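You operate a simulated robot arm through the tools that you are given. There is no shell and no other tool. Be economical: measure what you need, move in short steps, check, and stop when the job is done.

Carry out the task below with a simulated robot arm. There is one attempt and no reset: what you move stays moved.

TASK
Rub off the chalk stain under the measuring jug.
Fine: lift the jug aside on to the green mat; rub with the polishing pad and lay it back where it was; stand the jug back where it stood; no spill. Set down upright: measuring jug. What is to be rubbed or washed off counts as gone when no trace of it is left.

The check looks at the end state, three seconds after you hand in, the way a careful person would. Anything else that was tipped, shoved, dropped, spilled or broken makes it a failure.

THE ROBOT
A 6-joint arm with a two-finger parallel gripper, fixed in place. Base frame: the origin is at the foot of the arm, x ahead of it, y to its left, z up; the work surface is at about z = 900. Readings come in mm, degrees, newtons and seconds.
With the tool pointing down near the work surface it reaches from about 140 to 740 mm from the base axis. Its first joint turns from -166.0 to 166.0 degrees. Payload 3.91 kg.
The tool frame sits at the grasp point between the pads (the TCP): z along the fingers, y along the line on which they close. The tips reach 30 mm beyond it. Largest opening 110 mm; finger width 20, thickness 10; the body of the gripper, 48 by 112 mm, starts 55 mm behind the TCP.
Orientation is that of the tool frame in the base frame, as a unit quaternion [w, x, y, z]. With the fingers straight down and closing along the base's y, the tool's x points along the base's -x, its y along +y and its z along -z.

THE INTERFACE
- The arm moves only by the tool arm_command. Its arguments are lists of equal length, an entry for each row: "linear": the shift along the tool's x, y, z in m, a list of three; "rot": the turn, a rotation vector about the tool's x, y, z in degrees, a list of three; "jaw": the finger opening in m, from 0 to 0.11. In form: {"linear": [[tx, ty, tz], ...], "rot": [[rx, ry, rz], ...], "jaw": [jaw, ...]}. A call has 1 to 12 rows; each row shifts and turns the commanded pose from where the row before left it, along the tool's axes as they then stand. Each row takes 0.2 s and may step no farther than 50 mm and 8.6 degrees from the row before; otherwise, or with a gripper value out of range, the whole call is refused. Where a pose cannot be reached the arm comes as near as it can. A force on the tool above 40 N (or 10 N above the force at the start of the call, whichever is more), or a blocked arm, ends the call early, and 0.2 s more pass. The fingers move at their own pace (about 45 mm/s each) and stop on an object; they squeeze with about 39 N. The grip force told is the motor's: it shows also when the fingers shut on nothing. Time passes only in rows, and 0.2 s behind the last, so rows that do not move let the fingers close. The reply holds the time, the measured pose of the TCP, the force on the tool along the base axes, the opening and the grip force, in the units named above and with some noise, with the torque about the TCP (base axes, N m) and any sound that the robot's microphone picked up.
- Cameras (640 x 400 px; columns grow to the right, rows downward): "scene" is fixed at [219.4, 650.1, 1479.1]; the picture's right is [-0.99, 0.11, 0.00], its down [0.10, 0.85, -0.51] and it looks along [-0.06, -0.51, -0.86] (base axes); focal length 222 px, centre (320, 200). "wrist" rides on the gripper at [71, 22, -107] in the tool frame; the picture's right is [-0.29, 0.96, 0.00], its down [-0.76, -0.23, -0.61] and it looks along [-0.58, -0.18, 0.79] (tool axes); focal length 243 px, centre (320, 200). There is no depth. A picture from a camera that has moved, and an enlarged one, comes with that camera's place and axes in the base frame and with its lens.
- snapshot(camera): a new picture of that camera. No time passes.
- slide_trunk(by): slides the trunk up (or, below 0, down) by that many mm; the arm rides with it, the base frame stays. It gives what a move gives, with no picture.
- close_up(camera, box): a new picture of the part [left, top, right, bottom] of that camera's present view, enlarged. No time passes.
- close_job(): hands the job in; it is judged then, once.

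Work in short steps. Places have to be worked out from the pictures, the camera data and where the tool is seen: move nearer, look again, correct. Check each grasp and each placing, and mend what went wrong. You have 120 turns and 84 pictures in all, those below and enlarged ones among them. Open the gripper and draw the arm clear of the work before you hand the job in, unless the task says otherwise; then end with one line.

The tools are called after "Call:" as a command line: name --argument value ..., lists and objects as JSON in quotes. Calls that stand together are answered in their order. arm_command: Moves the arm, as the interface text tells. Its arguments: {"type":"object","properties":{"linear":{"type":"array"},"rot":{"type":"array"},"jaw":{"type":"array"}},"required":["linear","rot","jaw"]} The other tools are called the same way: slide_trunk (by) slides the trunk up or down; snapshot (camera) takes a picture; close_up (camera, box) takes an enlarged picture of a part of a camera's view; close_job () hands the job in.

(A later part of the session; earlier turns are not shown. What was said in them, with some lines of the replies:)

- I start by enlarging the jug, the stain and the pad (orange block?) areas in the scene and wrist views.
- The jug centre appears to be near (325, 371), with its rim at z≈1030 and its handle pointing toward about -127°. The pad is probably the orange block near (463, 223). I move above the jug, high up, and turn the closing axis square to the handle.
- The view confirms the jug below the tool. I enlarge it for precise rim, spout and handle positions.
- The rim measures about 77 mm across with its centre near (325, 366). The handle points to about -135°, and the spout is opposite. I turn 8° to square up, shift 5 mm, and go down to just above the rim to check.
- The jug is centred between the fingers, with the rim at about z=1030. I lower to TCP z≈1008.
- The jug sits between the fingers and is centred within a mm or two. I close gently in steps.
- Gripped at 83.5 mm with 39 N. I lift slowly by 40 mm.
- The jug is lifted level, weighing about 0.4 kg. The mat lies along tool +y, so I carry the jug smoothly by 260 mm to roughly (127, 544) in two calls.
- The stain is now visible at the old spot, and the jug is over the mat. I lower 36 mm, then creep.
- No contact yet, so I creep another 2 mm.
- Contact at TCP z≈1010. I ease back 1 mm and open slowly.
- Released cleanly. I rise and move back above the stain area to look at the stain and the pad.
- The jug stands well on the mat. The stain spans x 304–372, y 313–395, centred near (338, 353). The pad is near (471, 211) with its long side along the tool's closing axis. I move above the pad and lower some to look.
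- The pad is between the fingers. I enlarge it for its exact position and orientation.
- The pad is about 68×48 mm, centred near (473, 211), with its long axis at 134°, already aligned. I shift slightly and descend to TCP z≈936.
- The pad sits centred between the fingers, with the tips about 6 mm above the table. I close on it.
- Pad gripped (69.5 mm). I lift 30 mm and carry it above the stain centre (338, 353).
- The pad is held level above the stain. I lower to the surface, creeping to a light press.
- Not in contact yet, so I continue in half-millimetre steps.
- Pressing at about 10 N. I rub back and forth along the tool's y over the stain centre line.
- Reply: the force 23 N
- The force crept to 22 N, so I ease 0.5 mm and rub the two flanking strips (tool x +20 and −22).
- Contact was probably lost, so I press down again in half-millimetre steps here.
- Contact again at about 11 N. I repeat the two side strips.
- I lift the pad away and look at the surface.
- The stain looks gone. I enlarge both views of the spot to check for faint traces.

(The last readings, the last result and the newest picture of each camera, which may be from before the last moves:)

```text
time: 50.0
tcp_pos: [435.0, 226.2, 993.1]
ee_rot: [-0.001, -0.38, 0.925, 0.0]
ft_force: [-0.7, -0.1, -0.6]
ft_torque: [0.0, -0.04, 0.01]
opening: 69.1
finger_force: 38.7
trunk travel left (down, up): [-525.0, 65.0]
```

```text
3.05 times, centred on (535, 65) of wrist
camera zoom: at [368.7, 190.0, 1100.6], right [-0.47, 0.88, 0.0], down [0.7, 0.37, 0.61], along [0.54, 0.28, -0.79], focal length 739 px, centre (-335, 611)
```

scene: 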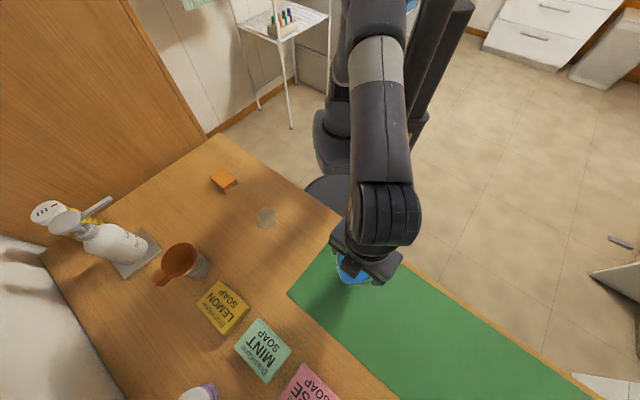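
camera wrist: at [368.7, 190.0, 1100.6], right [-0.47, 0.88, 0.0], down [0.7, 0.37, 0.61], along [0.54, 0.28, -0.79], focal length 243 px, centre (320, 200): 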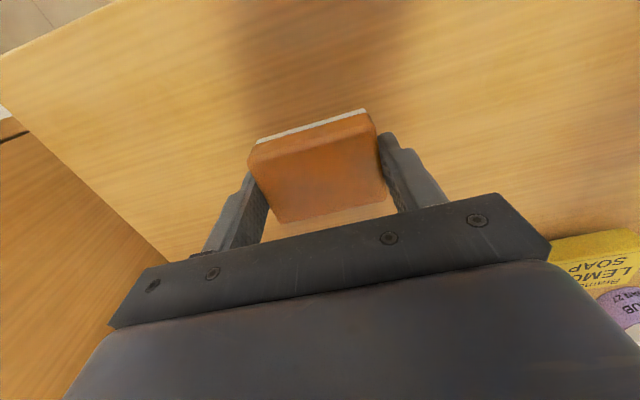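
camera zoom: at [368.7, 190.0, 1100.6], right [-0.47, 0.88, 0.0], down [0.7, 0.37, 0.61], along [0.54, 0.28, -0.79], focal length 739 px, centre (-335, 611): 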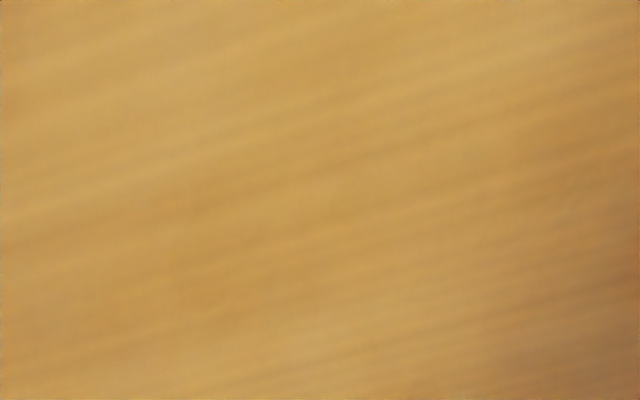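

Both views show clean wood. I return the pad to where it was picked up (TCP 474, 212) and lower to just above contact.

Call:
arm_command --linear '[[-0.009, -0.018, 0], [-0.009, -0.018, 0], [0, 0, 0.02], [0, 0, 0.02], [0, 0, 0.012], [0, 0, 0.004], [0, 0, 0.002], [0, 0, 0]]' --rot '[[0, 0, 0], [0, 0, 0], [0, 0, 0], [0, 0, 0], [0, 0, 0], [0, 0, 0], [0, 0, 0], [0, 0, 0]]' --jaw '[0.055, 0.055, 0.055, 0.055, 0.055, 0.055, 0.055, 0.055]'

Call:
arm_command --linear '[[0, 0, 0.0006], [0, 0, 0]]' --rot '[[0, 0, 0], [0, 0, 0]]' --jaw '[0.055, 0.055]'

```text
time: 51.8
tcp_pos: [475.1, 211.3, 938.1]
ee_rot: [0.0, -0.38, 0.925, 0.0]
ft_force: [-0.3, -0.6, -1.4]
ft_torque: [0.0, -0.02, -0.03]
opening: 68.9
finger_force: 39.1
trunk travel left (down, up): [-525.0, 65.0]
```

```text
time: 52.4
tcp_pos: [473.4, 212.0, 937.3]
ee_rot: [0.0, -0.38, 0.925, 0.0]
ft_force: [-0.8, -0.8, -1.0]
ft_torque: [0.01, 0.0, 0.0]
opening: 68.8
finger_force: 38.6
trunk travel left (down, up): [-525.0, 65.0]
```

Position matches, so I creep down to contact.

Call:
arm_command --linear '[[0, 0, 0.0006], [0, 0, 0]]' --rot '[[0, 0, 0], [0, 0, 0]]' --jaw '[0.055, 0.055]'

Call:
arm_command --linear '[[0, 0, 0.0005], [0, 0, 0]]' --rot '[[0, 0, 0], [0, 0, 0]]' --jaw '[0.055, 0.055]'

Call:
snapshot --camera "wrist"

```text
time: 53.0
tcp_pos: [473.3, 211.8, 935.9]
ee_rot: [0.0, -0.38, 0.925, 0.001]
ft_force: [-0.5, -0.8, -1.1]
ft_torque: [-0.01, 0.0, 0.01]
opening: 69.0
finger_force: 39.0
trunk travel left (down, up): [-525.0, 65.0]
```

```text
time: 53.6
tcp_pos: [474.8, 212.2, 935.4]
ee_rot: [0.0, -0.38, 0.925, -0.001]
ft_force: [0.2, 0.2, -0.4]
ft_torque: [0.0, 0.03, 0.02]
opening: 68.8
finger_force: 38.7
trunk travel left (down, up): [-525.0, 65.0]
```

```text
49 pictures are left
camera wrist: at [407.5, 177.4, 1042.0], right [-0.47, 0.88, 0.0], down [0.7, 0.37, 0.61], along [0.54, 0.28, -0.79], focal length 243 px, centre (320, 200)
```

wrist: 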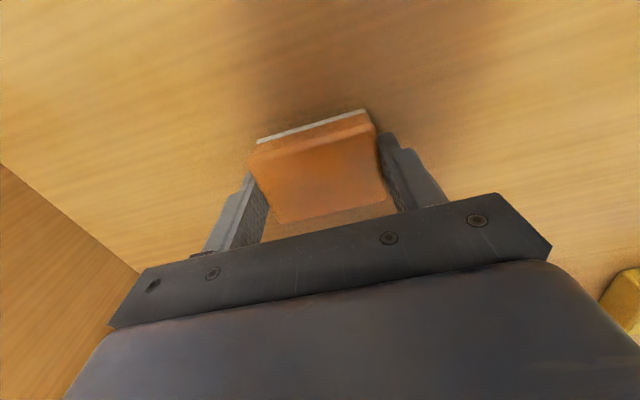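

The pad is essentially on the table, so I creep a little further until a contact force appears.

Call:
arm_command --linear '[[0, 0, 0.0005], [0, 0, 0]]' --rot '[[0, 0, 0], [0, 0, 0]]' --jaw '[0.055, 0.055]'

Call:
arm_command --linear '[[0, 0, 0.0005], [0, 0, 0]]' --rot '[[0, 0, 0], [0, 0, 0]]' --jaw '[0.055, 0.055]'

```text
time: 54.2
tcp_pos: [473.1, 214.1, 935.3]
ee_rot: [0.0, -0.381, 0.925, 0.0]
ft_force: [0.6, 1.0, 3.4]
ft_torque: [0.16, 0.13, -0.02]
opening: 69.0
finger_force: 38.5
trunk travel left (down, up): [-525.0, 65.0]
```

```text
time: 54.8
tcp_pos: [474.9, 212.2, 935.3]
ee_rot: [0.0, -0.381, 0.925, 0.001]
ft_force: [0.5, 1.5, 10.5]
ft_torque: [0.33, 0.23, -0.02]
opening: 69.4
finger_force: 39.1
trunk travel left (down, up): [-525.0, 65.0]
```

Contact made. I ease 0.7 mm, open, rise and look.

Call:
arm_command --linear '[[0, 0, -0.0007], [0, 0, 0], [0, 0, 0], [0, 0, 0], [0, 0, 0], [0, 0, 0], [0, 0, -0.01], [0, 0, -0.03], [0, 0, -0.03], [0, 0, -0.034]]' --rot '[[0, 0, 0], [0, 0, 0], [0, 0, 0], [0, 0, 0], [0, 0, 0], [0, 0, 0], [0, 0, 0], [0, 0, 0], [0, 0, 0], [0, 0, 0]]' --jaw '[0.055, 0.074, 0.082, 0.092, 0.102, 0.11, 0.11, 0.11, 0.11, 0.11]'

Call:
snapshot --camera "wrist"

Call:
close_up --camera "scene" --box '[170, 130, 290, 220]'

```text
time: 57.0
tcp_pos: [475.5, 211.1, 1039.9]
ee_rot: [0.001, -0.38, 0.925, 0.0]
ft_force: [-0.2, 0.2, 0.2]
ft_torque: [0.0, 0.01, 0.02]
opening: 110.3
finger_force: 0.0
trunk travel left (down, up): [-525.0, 65.0]
```

```text
48 pictures are left
camera wrist: at [408.9, 176.4, 1147.1], right [-0.47, 0.88, 0.0], down [0.7, 0.37, 0.61], along [0.54, 0.28, -0.79], focal length 243 px, centre (320, 200)
```

wrist: 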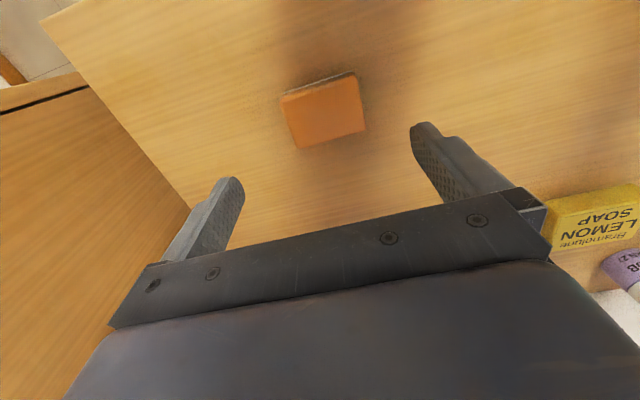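

```text
4.44 times, centred on (230, 175) of scene
camera zoom: at [219.4, 650.1, 1479.1], right [-0.99, 0.11, 0.0], down [0.1, 0.85, -0.51], along [-0.06, -0.51, -0.86], focal length 985 px, centre (720, 311)
```

zoom: 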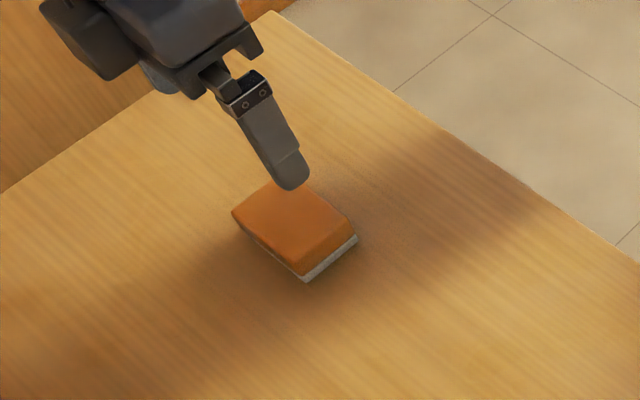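

The pad is back in its place. Next I rise and go back above the jug on the mat.

Call:
arm_command --linear '[[0, 0, -0.045], [0, 0, -0.05], [0.001, 0.045, 0], [0.001, 0.047, 0], [0.001, 0.048, 0], [0.001, 0.048, 0], [0.001, 0.048, 0], [0.001, 0.048, 0], [0.001, 0.048, 0], [0, 0.048, 0], [0, 0.048, 0], [0, 0.045, 0]]' --rot '[[0, 0, 0], [0, 0, 0], [0, 0, 0], [0, 0, 0], [0, 0, 0], [0, 0, 0], [0, 0, 0], [0, 0, 0], [0, 0, 0], [0, 0, 0], [0, 0, 0], [0, 0, 0]]' --jaw '[0.11, 0.11, 0.11, 0.11, 0.11, 0.11, 0.11, 0.11, 0.11, 0.11, 0.11, 0.11]'

Call:
snapshot --camera "wrist"

```text
time: 59.6
tcp_pos: [137.4, 544.2, 1133.4]
ee_rot: [0.0, -0.381, 0.924, 0.0]
ft_force: [0.4, -0.9, 0.3]
ft_torque: [0.02, 0.02, 0.0]
opening: 110.0
finger_force: 0.0
trunk travel left (down, up): [-525.0, 65.0]
```

```text
46 pictures are left
camera wrist: at [70.7, 509.5, 1239.5], right [-0.47, 0.88, 0.0], down [0.7, 0.37, 0.61], along [0.54, 0.28, -0.79], focal length 243 px, centre (320, 200)
```

wrist: 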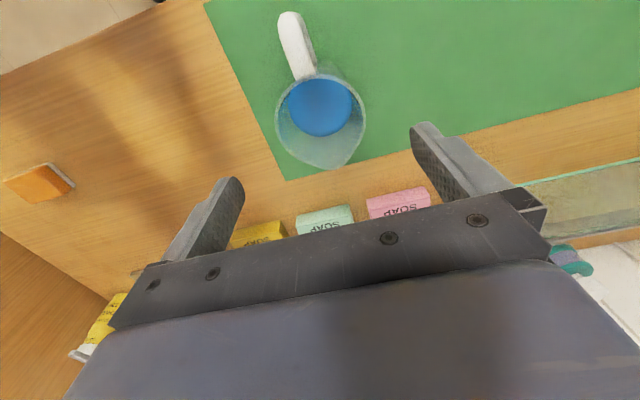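

Centred over the jug again, so I lower 124 mm around it.

Call:
arm_command --linear '[[0, 0, 0.02], [0, 0, 0.02], [0, 0, 0.02], [0, 0, 0.02], [0, 0, 0.015], [0, 0, 0.012], [0, 0, 0.01], [0, 0, 0.006], [0, 0, 0]]' --rot '[[0, 0, 0], [0, 0, 0], [0, 0, 0], [0, 0, 0], [0, 0, 0], [0, 0, 0], [0, 0, 0], [0, 0, 0], [0, 0, 0]]' --jaw '[0.11, 0.11, 0.11, 0.11, 0.11, 0.11, 0.11, 0.11, 0.11]'

Call:
snapshot --camera "wrist"

```text
time: 61.6
tcp_pos: [136.7, 542.8, 1009.3]
ee_rot: [0.0, -0.381, 0.925, 0.0]
ft_force: [-0.4, -0.4, 0.3]
ft_torque: [0.01, 0.02, -0.01]
opening: 110.0
finger_force: 0.0
trunk travel left (down, up): [-525.0, 65.0]
```

```text
45 pictures are left
camera wrist: at [70.6, 508.0, 1116.0], right [-0.47, 0.88, 0.0], down [0.7, 0.37, 0.61], along [0.54, 0.28, -0.79], focal length 243 px, centre (320, 200)
```

wrist: 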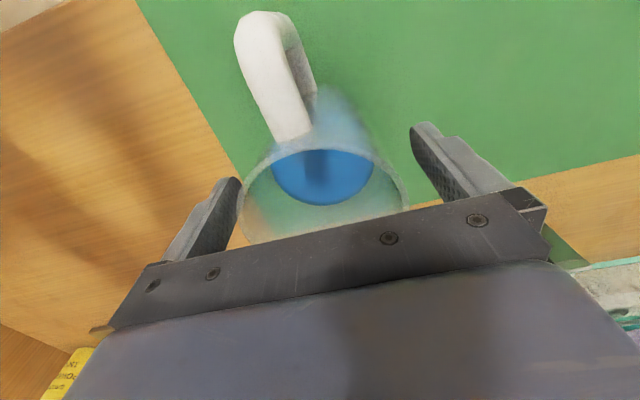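

Same geometry as before, so I close and lift slowly.

Call:
arm_command --linear '[[0, 0, 0], [0, 0, 0], [0, 0, 0], [0, 0, 0], [0, 0, 0], [0, 0, 0], [0, 0, 0], [0, 0, 0]]' --rot '[[0, 0, 0], [0, 0, 0], [0, 0, 0], [0, 0, 0], [0, 0, 0], [0, 0, 0], [0, 0, 0], [0, 0, 0]]' --jaw '[0.1, 0.092, 0.086, 0.082, 0.078, 0.074, 0.07, 0.066]'

Call:
arm_command --linear '[[0, 0, -0.002], [0, 0, -0.004], [0, 0, -0.006], [0, 0, -0.008], [0, 0, -0.008], [0, 0, -0.006], [0, 0, -0.004], [0, 0, -0.002], [0, 0, 0]]' --rot '[[0, 0, 0], [0, 0, 0], [0, 0, 0], [0, 0, 0], [0, 0, 0], [0, 0, 0], [0, 0, 0], [0, 0, 0], [0, 0, 0]]' --jaw '[0.066, 0.066, 0.066, 0.066, 0.066, 0.066, 0.066, 0.066, 0.066]'

Call:
snapshot --camera "wrist"

```text
time: 63.4
tcp_pos: [137.2, 543.1, 1010.1]
ee_rot: [0.0, -0.38, 0.925, -0.001]
ft_force: [0.5, 0.5, 0.1]
ft_torque: [-0.02, -0.07, 0.02]
opening: 83.5
finger_force: 38.9
trunk travel left (down, up): [-525.0, 65.0]
```

```text
time: 65.4
tcp_pos: [136.7, 544.5, 1049.5]
ee_rot: [0.0, -0.38, 0.925, -0.001]
ft_force: [-0.3, -0.9, -3.7]
ft_torque: [0.06, -0.05, -0.02]
opening: 83.6
finger_force: 39.1
trunk travel left (down, up): [-525.0, 65.0]
```

```text
44 pictures are left
camera wrist: at [69.1, 509.3, 1157.4], right [-0.47, 0.88, 0.0], down [0.7, 0.37, 0.61], along [0.54, 0.28, -0.79], focal length 243 px, centre (320, 200)
```

wrist: 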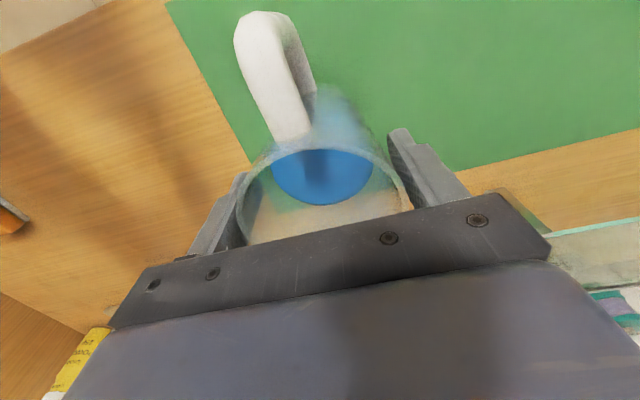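

Lifted level, so I carry it smoothly back along −y (262 mm, with 2 mm to offset the shift seen at the first grip).

Call:
arm_command --linear '[[0, -0.005, 0], [-0.001, -0.01, 0], [-0.001, -0.015, 0], [-0.001, -0.02, 0], [-0.001, -0.025, 0], [-0.001, -0.028, 0], [-0.001, -0.028, 0], [-0.001, -0.025, 0], [-0.001, -0.02, 0], [-0.001, -0.015, 0], [-0.001, -0.01, 0], [-0.001, -0.005, 0]]' --rot '[[0, 0, 0], [0, 0, 0], [0, 0, 0], [0, 0, 0], [0, 0, 0], [0, 0, 0], [0, 0, 0], [0, 0, 0], [0, 0, 0], [0, 0, 0], [0, 0, 0], [0, 0, 0]]' --jaw '[0.066, 0.066, 0.066, 0.066, 0.066, 0.066, 0.066, 0.066, 0.066, 0.066, 0.066, 0.066]'

Call:
arm_command --linear '[[0, -0.005, 0], [0, -0.009, 0], [0, -0.014, 0], [0, -0.013, 0], [0, -0.01, 0], [0, -0.005, 0], [0, 0, 0], [0, 0, 0]]' --rot '[[0, 0, 0], [0, 0, 0], [0, 0, 0], [0, 0, 0], [0, 0, 0], [0, 0, 0], [0, 0, 0], [0, 0, 0]]' --jaw '[0.066, 0.066, 0.066, 0.066, 0.066, 0.066, 0.066, 0.066]'

```text
time: 68.0
tcp_pos: [290.4, 402.2, 1050.8]
ee_rot: [0.0, -0.38, 0.925, 0.0]
ft_force: [-0.9, 0.2, -4.0]
ft_torque: [0.05, -0.06, 0.02]
opening: 83.6
finger_force: 39.1
trunk travel left (down, up): [-525.0, 65.0]
```

```text
time: 69.8
tcp_pos: [328.2, 364.8, 1050.5]
ee_rot: [0.0, -0.38, 0.925, 0.0]
ft_force: [0.7, 0.1, -4.4]
ft_torque: [0.04, -0.03, 0.04]
opening: 83.7
finger_force: 38.5
trunk travel left (down, up): [-525.0, 65.0]
```

At (328, 365), a 1 mm correction is needed. I lower 37 mm and then creep.

Call:
arm_command --linear '[[0.001, 0, 0.003], [0, 0, 0.006], [0, 0, 0.008], [0, 0, 0.008], [0, 0, 0.006], [0, 0, 0.004], [0, 0, 0.002], [0, 0, 0.001], [0, 0, 0]]' --rot '[[0, 0, 0], [0, 0, 0], [0, 0, 0], [0, 0, 0], [0, 0, 0], [0, 0, 0], [0, 0, 0], [0, 0, 0], [0, 0, 0]]' --jaw '[0.066, 0.066, 0.066, 0.066, 0.066, 0.066, 0.066, 0.066, 0.066]'

Call:
arm_command --linear '[[0, 0, 0.001], [0, 0, 0]]' --rot '[[0, 0, 0], [0, 0, 0]]' --jaw '[0.066, 0.066]'

Call:
arm_command --linear '[[0, 0, 0.001], [0, 0, 0]]' --rot '[[0, 0, 0], [0, 0, 0]]' --jaw '[0.066, 0.066]'

```text
time: 71.8
tcp_pos: [327.8, 364.0, 1013.4]
ee_rot: [0.0, -0.38, 0.925, 0.0]
ft_force: [0.0, 0.0, -3.5]
ft_torque: [0.08, -0.03, -0.03]
opening: 83.5
finger_force: 38.6
trunk travel left (down, up): [-525.0, 65.0]
```

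```text
time: 72.4
tcp_pos: [326.7, 363.5, 1011.0]
ee_rot: [-0.001, -0.381, 0.925, 0.0]
ft_force: [0.9, 0.4, -4.3]
ft_torque: [0.02, -0.03, 0.02]
opening: 83.7
finger_force: 39.3
trunk travel left (down, up): [-525.0, 65.0]
```

```text
time: 73.0
tcp_pos: [326.0, 363.9, 1010.6]
ee_rot: [0.001, -0.38, 0.925, 0.001]
ft_force: [0.1, 0.2, -3.5]
ft_torque: [0.07, -0.05, -0.01]
opening: 83.5
finger_force: 39.0
trunk travel left (down, up): [-525.0, 65.0]
```

Still hanging, so I creep on.

Call:
arm_command --linear '[[0, 0, 0.001], [0, 0, 0]]' --rot '[[0, 0, 0], [0, 0, 0]]' --jaw '[0.066, 0.066]'

Call:
arm_command --linear '[[0, 0, 0.0007], [0, 0, 0]]' --rot '[[0, 0, 0], [0, 0, 0]]' --jaw '[0.066, 0.066]'

Call:
arm_command --linear '[[0, 0, 0.0007], [0, 0, 0]]' --rot '[[0, 0, 0], [0, 0, 0]]' --jaw '[0.066, 0.066]'

```text
time: 73.6
tcp_pos: [326.7, 364.4, 1007.7]
ee_rot: [0.0, -0.38, 0.925, 0.0]
ft_force: [-0.2, 0.9, -4.3]
ft_torque: [0.06, -0.05, 0.02]
opening: 83.7
finger_force: 39.0
trunk travel left (down, up): [-525.0, 65.0]
```

```text
time: 74.2
tcp_pos: [328.6, 363.6, 1008.6]
ee_rot: [0.001, -0.38, 0.925, 0.0]
ft_force: [-0.2, -0.6, -3.8]
ft_torque: [0.05, -0.01, -0.02]
opening: 83.9
finger_force: 39.0
trunk travel left (down, up): [-525.0, 65.0]
```

```text
time: 74.8
tcp_pos: [326.6, 364.0, 1008.1]
ee_rot: [-0.001, -0.38, 0.925, 0.0]
ft_force: [-0.3, -0.8, -3.8]
ft_torque: [0.05, -0.08, -0.03]
opening: 83.6
finger_force: 39.2
trunk travel left (down, up): [-525.0, 65.0]
```

Call:
arm_command --linear '[[0, 0, 0.0007], [0, 0, 0]]' --rot '[[0, 0, 0], [0, 0, 0]]' --jaw '[0.066, 0.066]'

Call:
arm_command --linear '[[0, 0, 0.0007], [0, 0, 0]]' --rot '[[0, 0, 0], [0, 0, 0]]' --jaw '[0.066, 0.066]'

```text
time: 75.4
tcp_pos: [327.3, 363.8, 1007.5]
ee_rot: [-0.001, -0.38, 0.925, 0.0]
ft_force: [-0.3, -1.2, 1.7]
ft_torque: [-0.12, -0.09, 0.03]
opening: 83.8
finger_force: 39.2
trunk travel left (down, up): [-525.0, 65.0]
```

```text
time: 76.0
tcp_pos: [327.1, 363.5, 1008.5]
ee_rot: [0.001, -0.38, 0.925, 0.001]
ft_force: [-0.6, -1.5, 11.1]
ft_torque: [-0.45, 0.13, 0.0]
opening: 83.6
finger_force: 39.3
trunk travel left (down, up): [-525.0, 65.0]
```

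The jug is on the table at the old position, within about 1 mm. I ease off and open slowly, then check before rising.

Call:
arm_command --linear '[[0, 0, -0.0009], [0, 0, 0], [0, 0, 0], [0, 0, 0], [0, 0, 0], [0, 0, 0], [0, 0, 0]]' --rot '[[0, 0, 0], [0, 0, 0], [0, 0, 0], [0, 0, 0], [0, 0, 0], [0, 0, 0], [0, 0, 0]]' --jaw '[0.066, 0.086, 0.09, 0.095, 0.1, 0.11, 0.11]'

Call:
snapshot --camera "wrist"

```text
time: 77.6
tcp_pos: [327.3, 363.9, 1007.3]
ee_rot: [0.0, -0.381, 0.925, 0.0]
ft_force: [0.3, -0.5, 0.4]
ft_torque: [-0.03, 0.0, 0.0]
opening: 109.9
finger_force: 0.1
trunk travel left (down, up): [-525.0, 65.0]
```

```text
43 pictures are left
camera wrist: at [260.8, 329.0, 1114.1], right [-0.47, 0.88, 0.0], down [0.7, 0.37, 0.61], along [0.54, 0.28, -0.79], focal length 243 px, centre (320, 200)
```

wrist: 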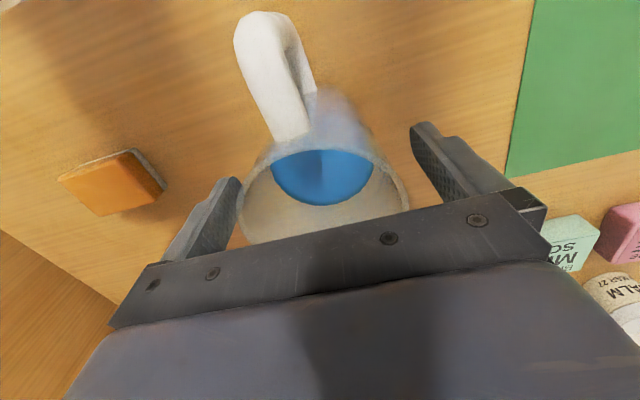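

The jug stands upright and free. I rise clear and draw back toward the starting place, then compare with the first picture.

Call:
arm_command --linear '[[0, 0, -0.015], [0, 0, -0.03], [0, 0, -0.04], [0, 0, -0.045], [0, 0, -0.045], [0, 0, -0.045], [0.04, 0, 0], [0.045, 0, 0], [0.045, 0, 0], [0, 0, 0]]' --rot '[[0, 0, 0], [0, 0, 0], [0, 0, 0], [0, 0, 0], [0, 0, 0], [0, 0, 0], [0, 0, 0], [0, 0, 0], [0, 0, 0], [0, 0, 0]]' --jaw '[0.11, 0.11, 0.11, 0.11, 0.11, 0.11, 0.11, 0.11, 0.11, 0.11]'

Call:
snapshot --camera "scene"

Call:
close_up --camera "scene" --box '[190, 150, 320, 250]'

```text
time: 79.8
tcp_pos: [234.9, 268.8, 1229.4]
ee_rot: [0.0, -0.38, 0.925, 0.0]
ft_force: [-0.1, -0.5, -0.5]
ft_torque: [0.02, 0.01, 0.01]
opening: 110.2
finger_force: 0.0
trunk travel left (down, up): [-525.0, 65.0]
```

```text
42 pictures are left
```

scene: 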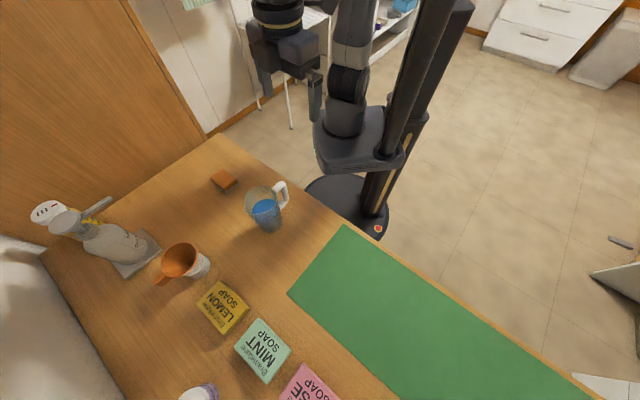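

```text
4.00 times, centred on (255, 200) of scene
camera zoom: at [219.4, 650.1, 1479.1], right [-0.99, 0.11, 0.0], down [0.1, 0.85, -0.51], along [-0.06, -0.51, -0.86], focal length 886 px, centre (580, 200)
```

zoom: 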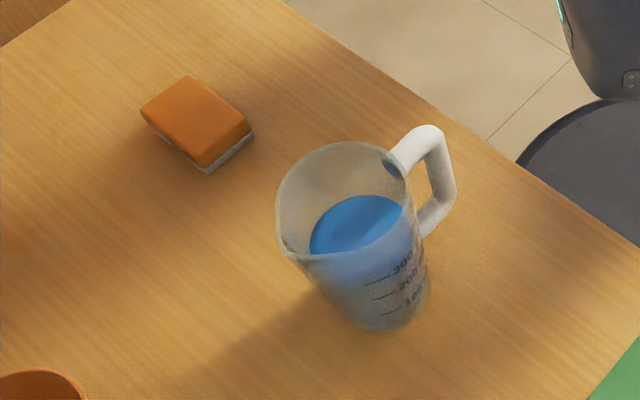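

The jug and pad match the first picture within about 2 mm. I take one last wrist look for traces around the jug.

Call:
snapshot --camera "wrist"

```text
40 pictures are left
camera wrist: at [168.2, 234.5, 1336.2], right [-0.47, 0.88, 0.0], down [0.7, 0.37, 0.61], along [0.54, 0.28, -0.79], focal length 243 px, centre (320, 200)
```

wrist: 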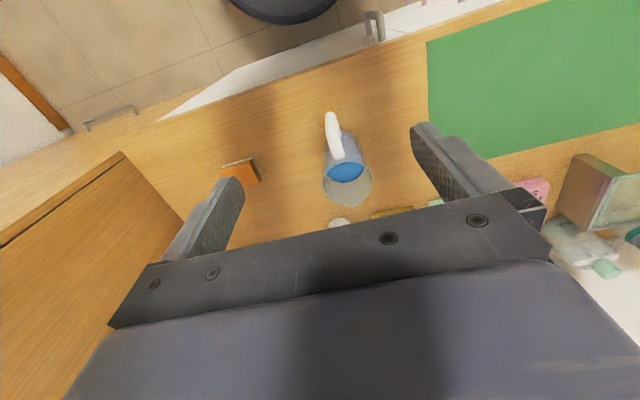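

No trace is left, everything is in place and the arm is clear, so I hand in.

Call:
close_job

```text
The job is handed in.
```

The chalk stain is rubbed off with no visible trace. The pad and the upright jug are back within about 2 mm of where they stood, with no spill seen, and the job is handed in.
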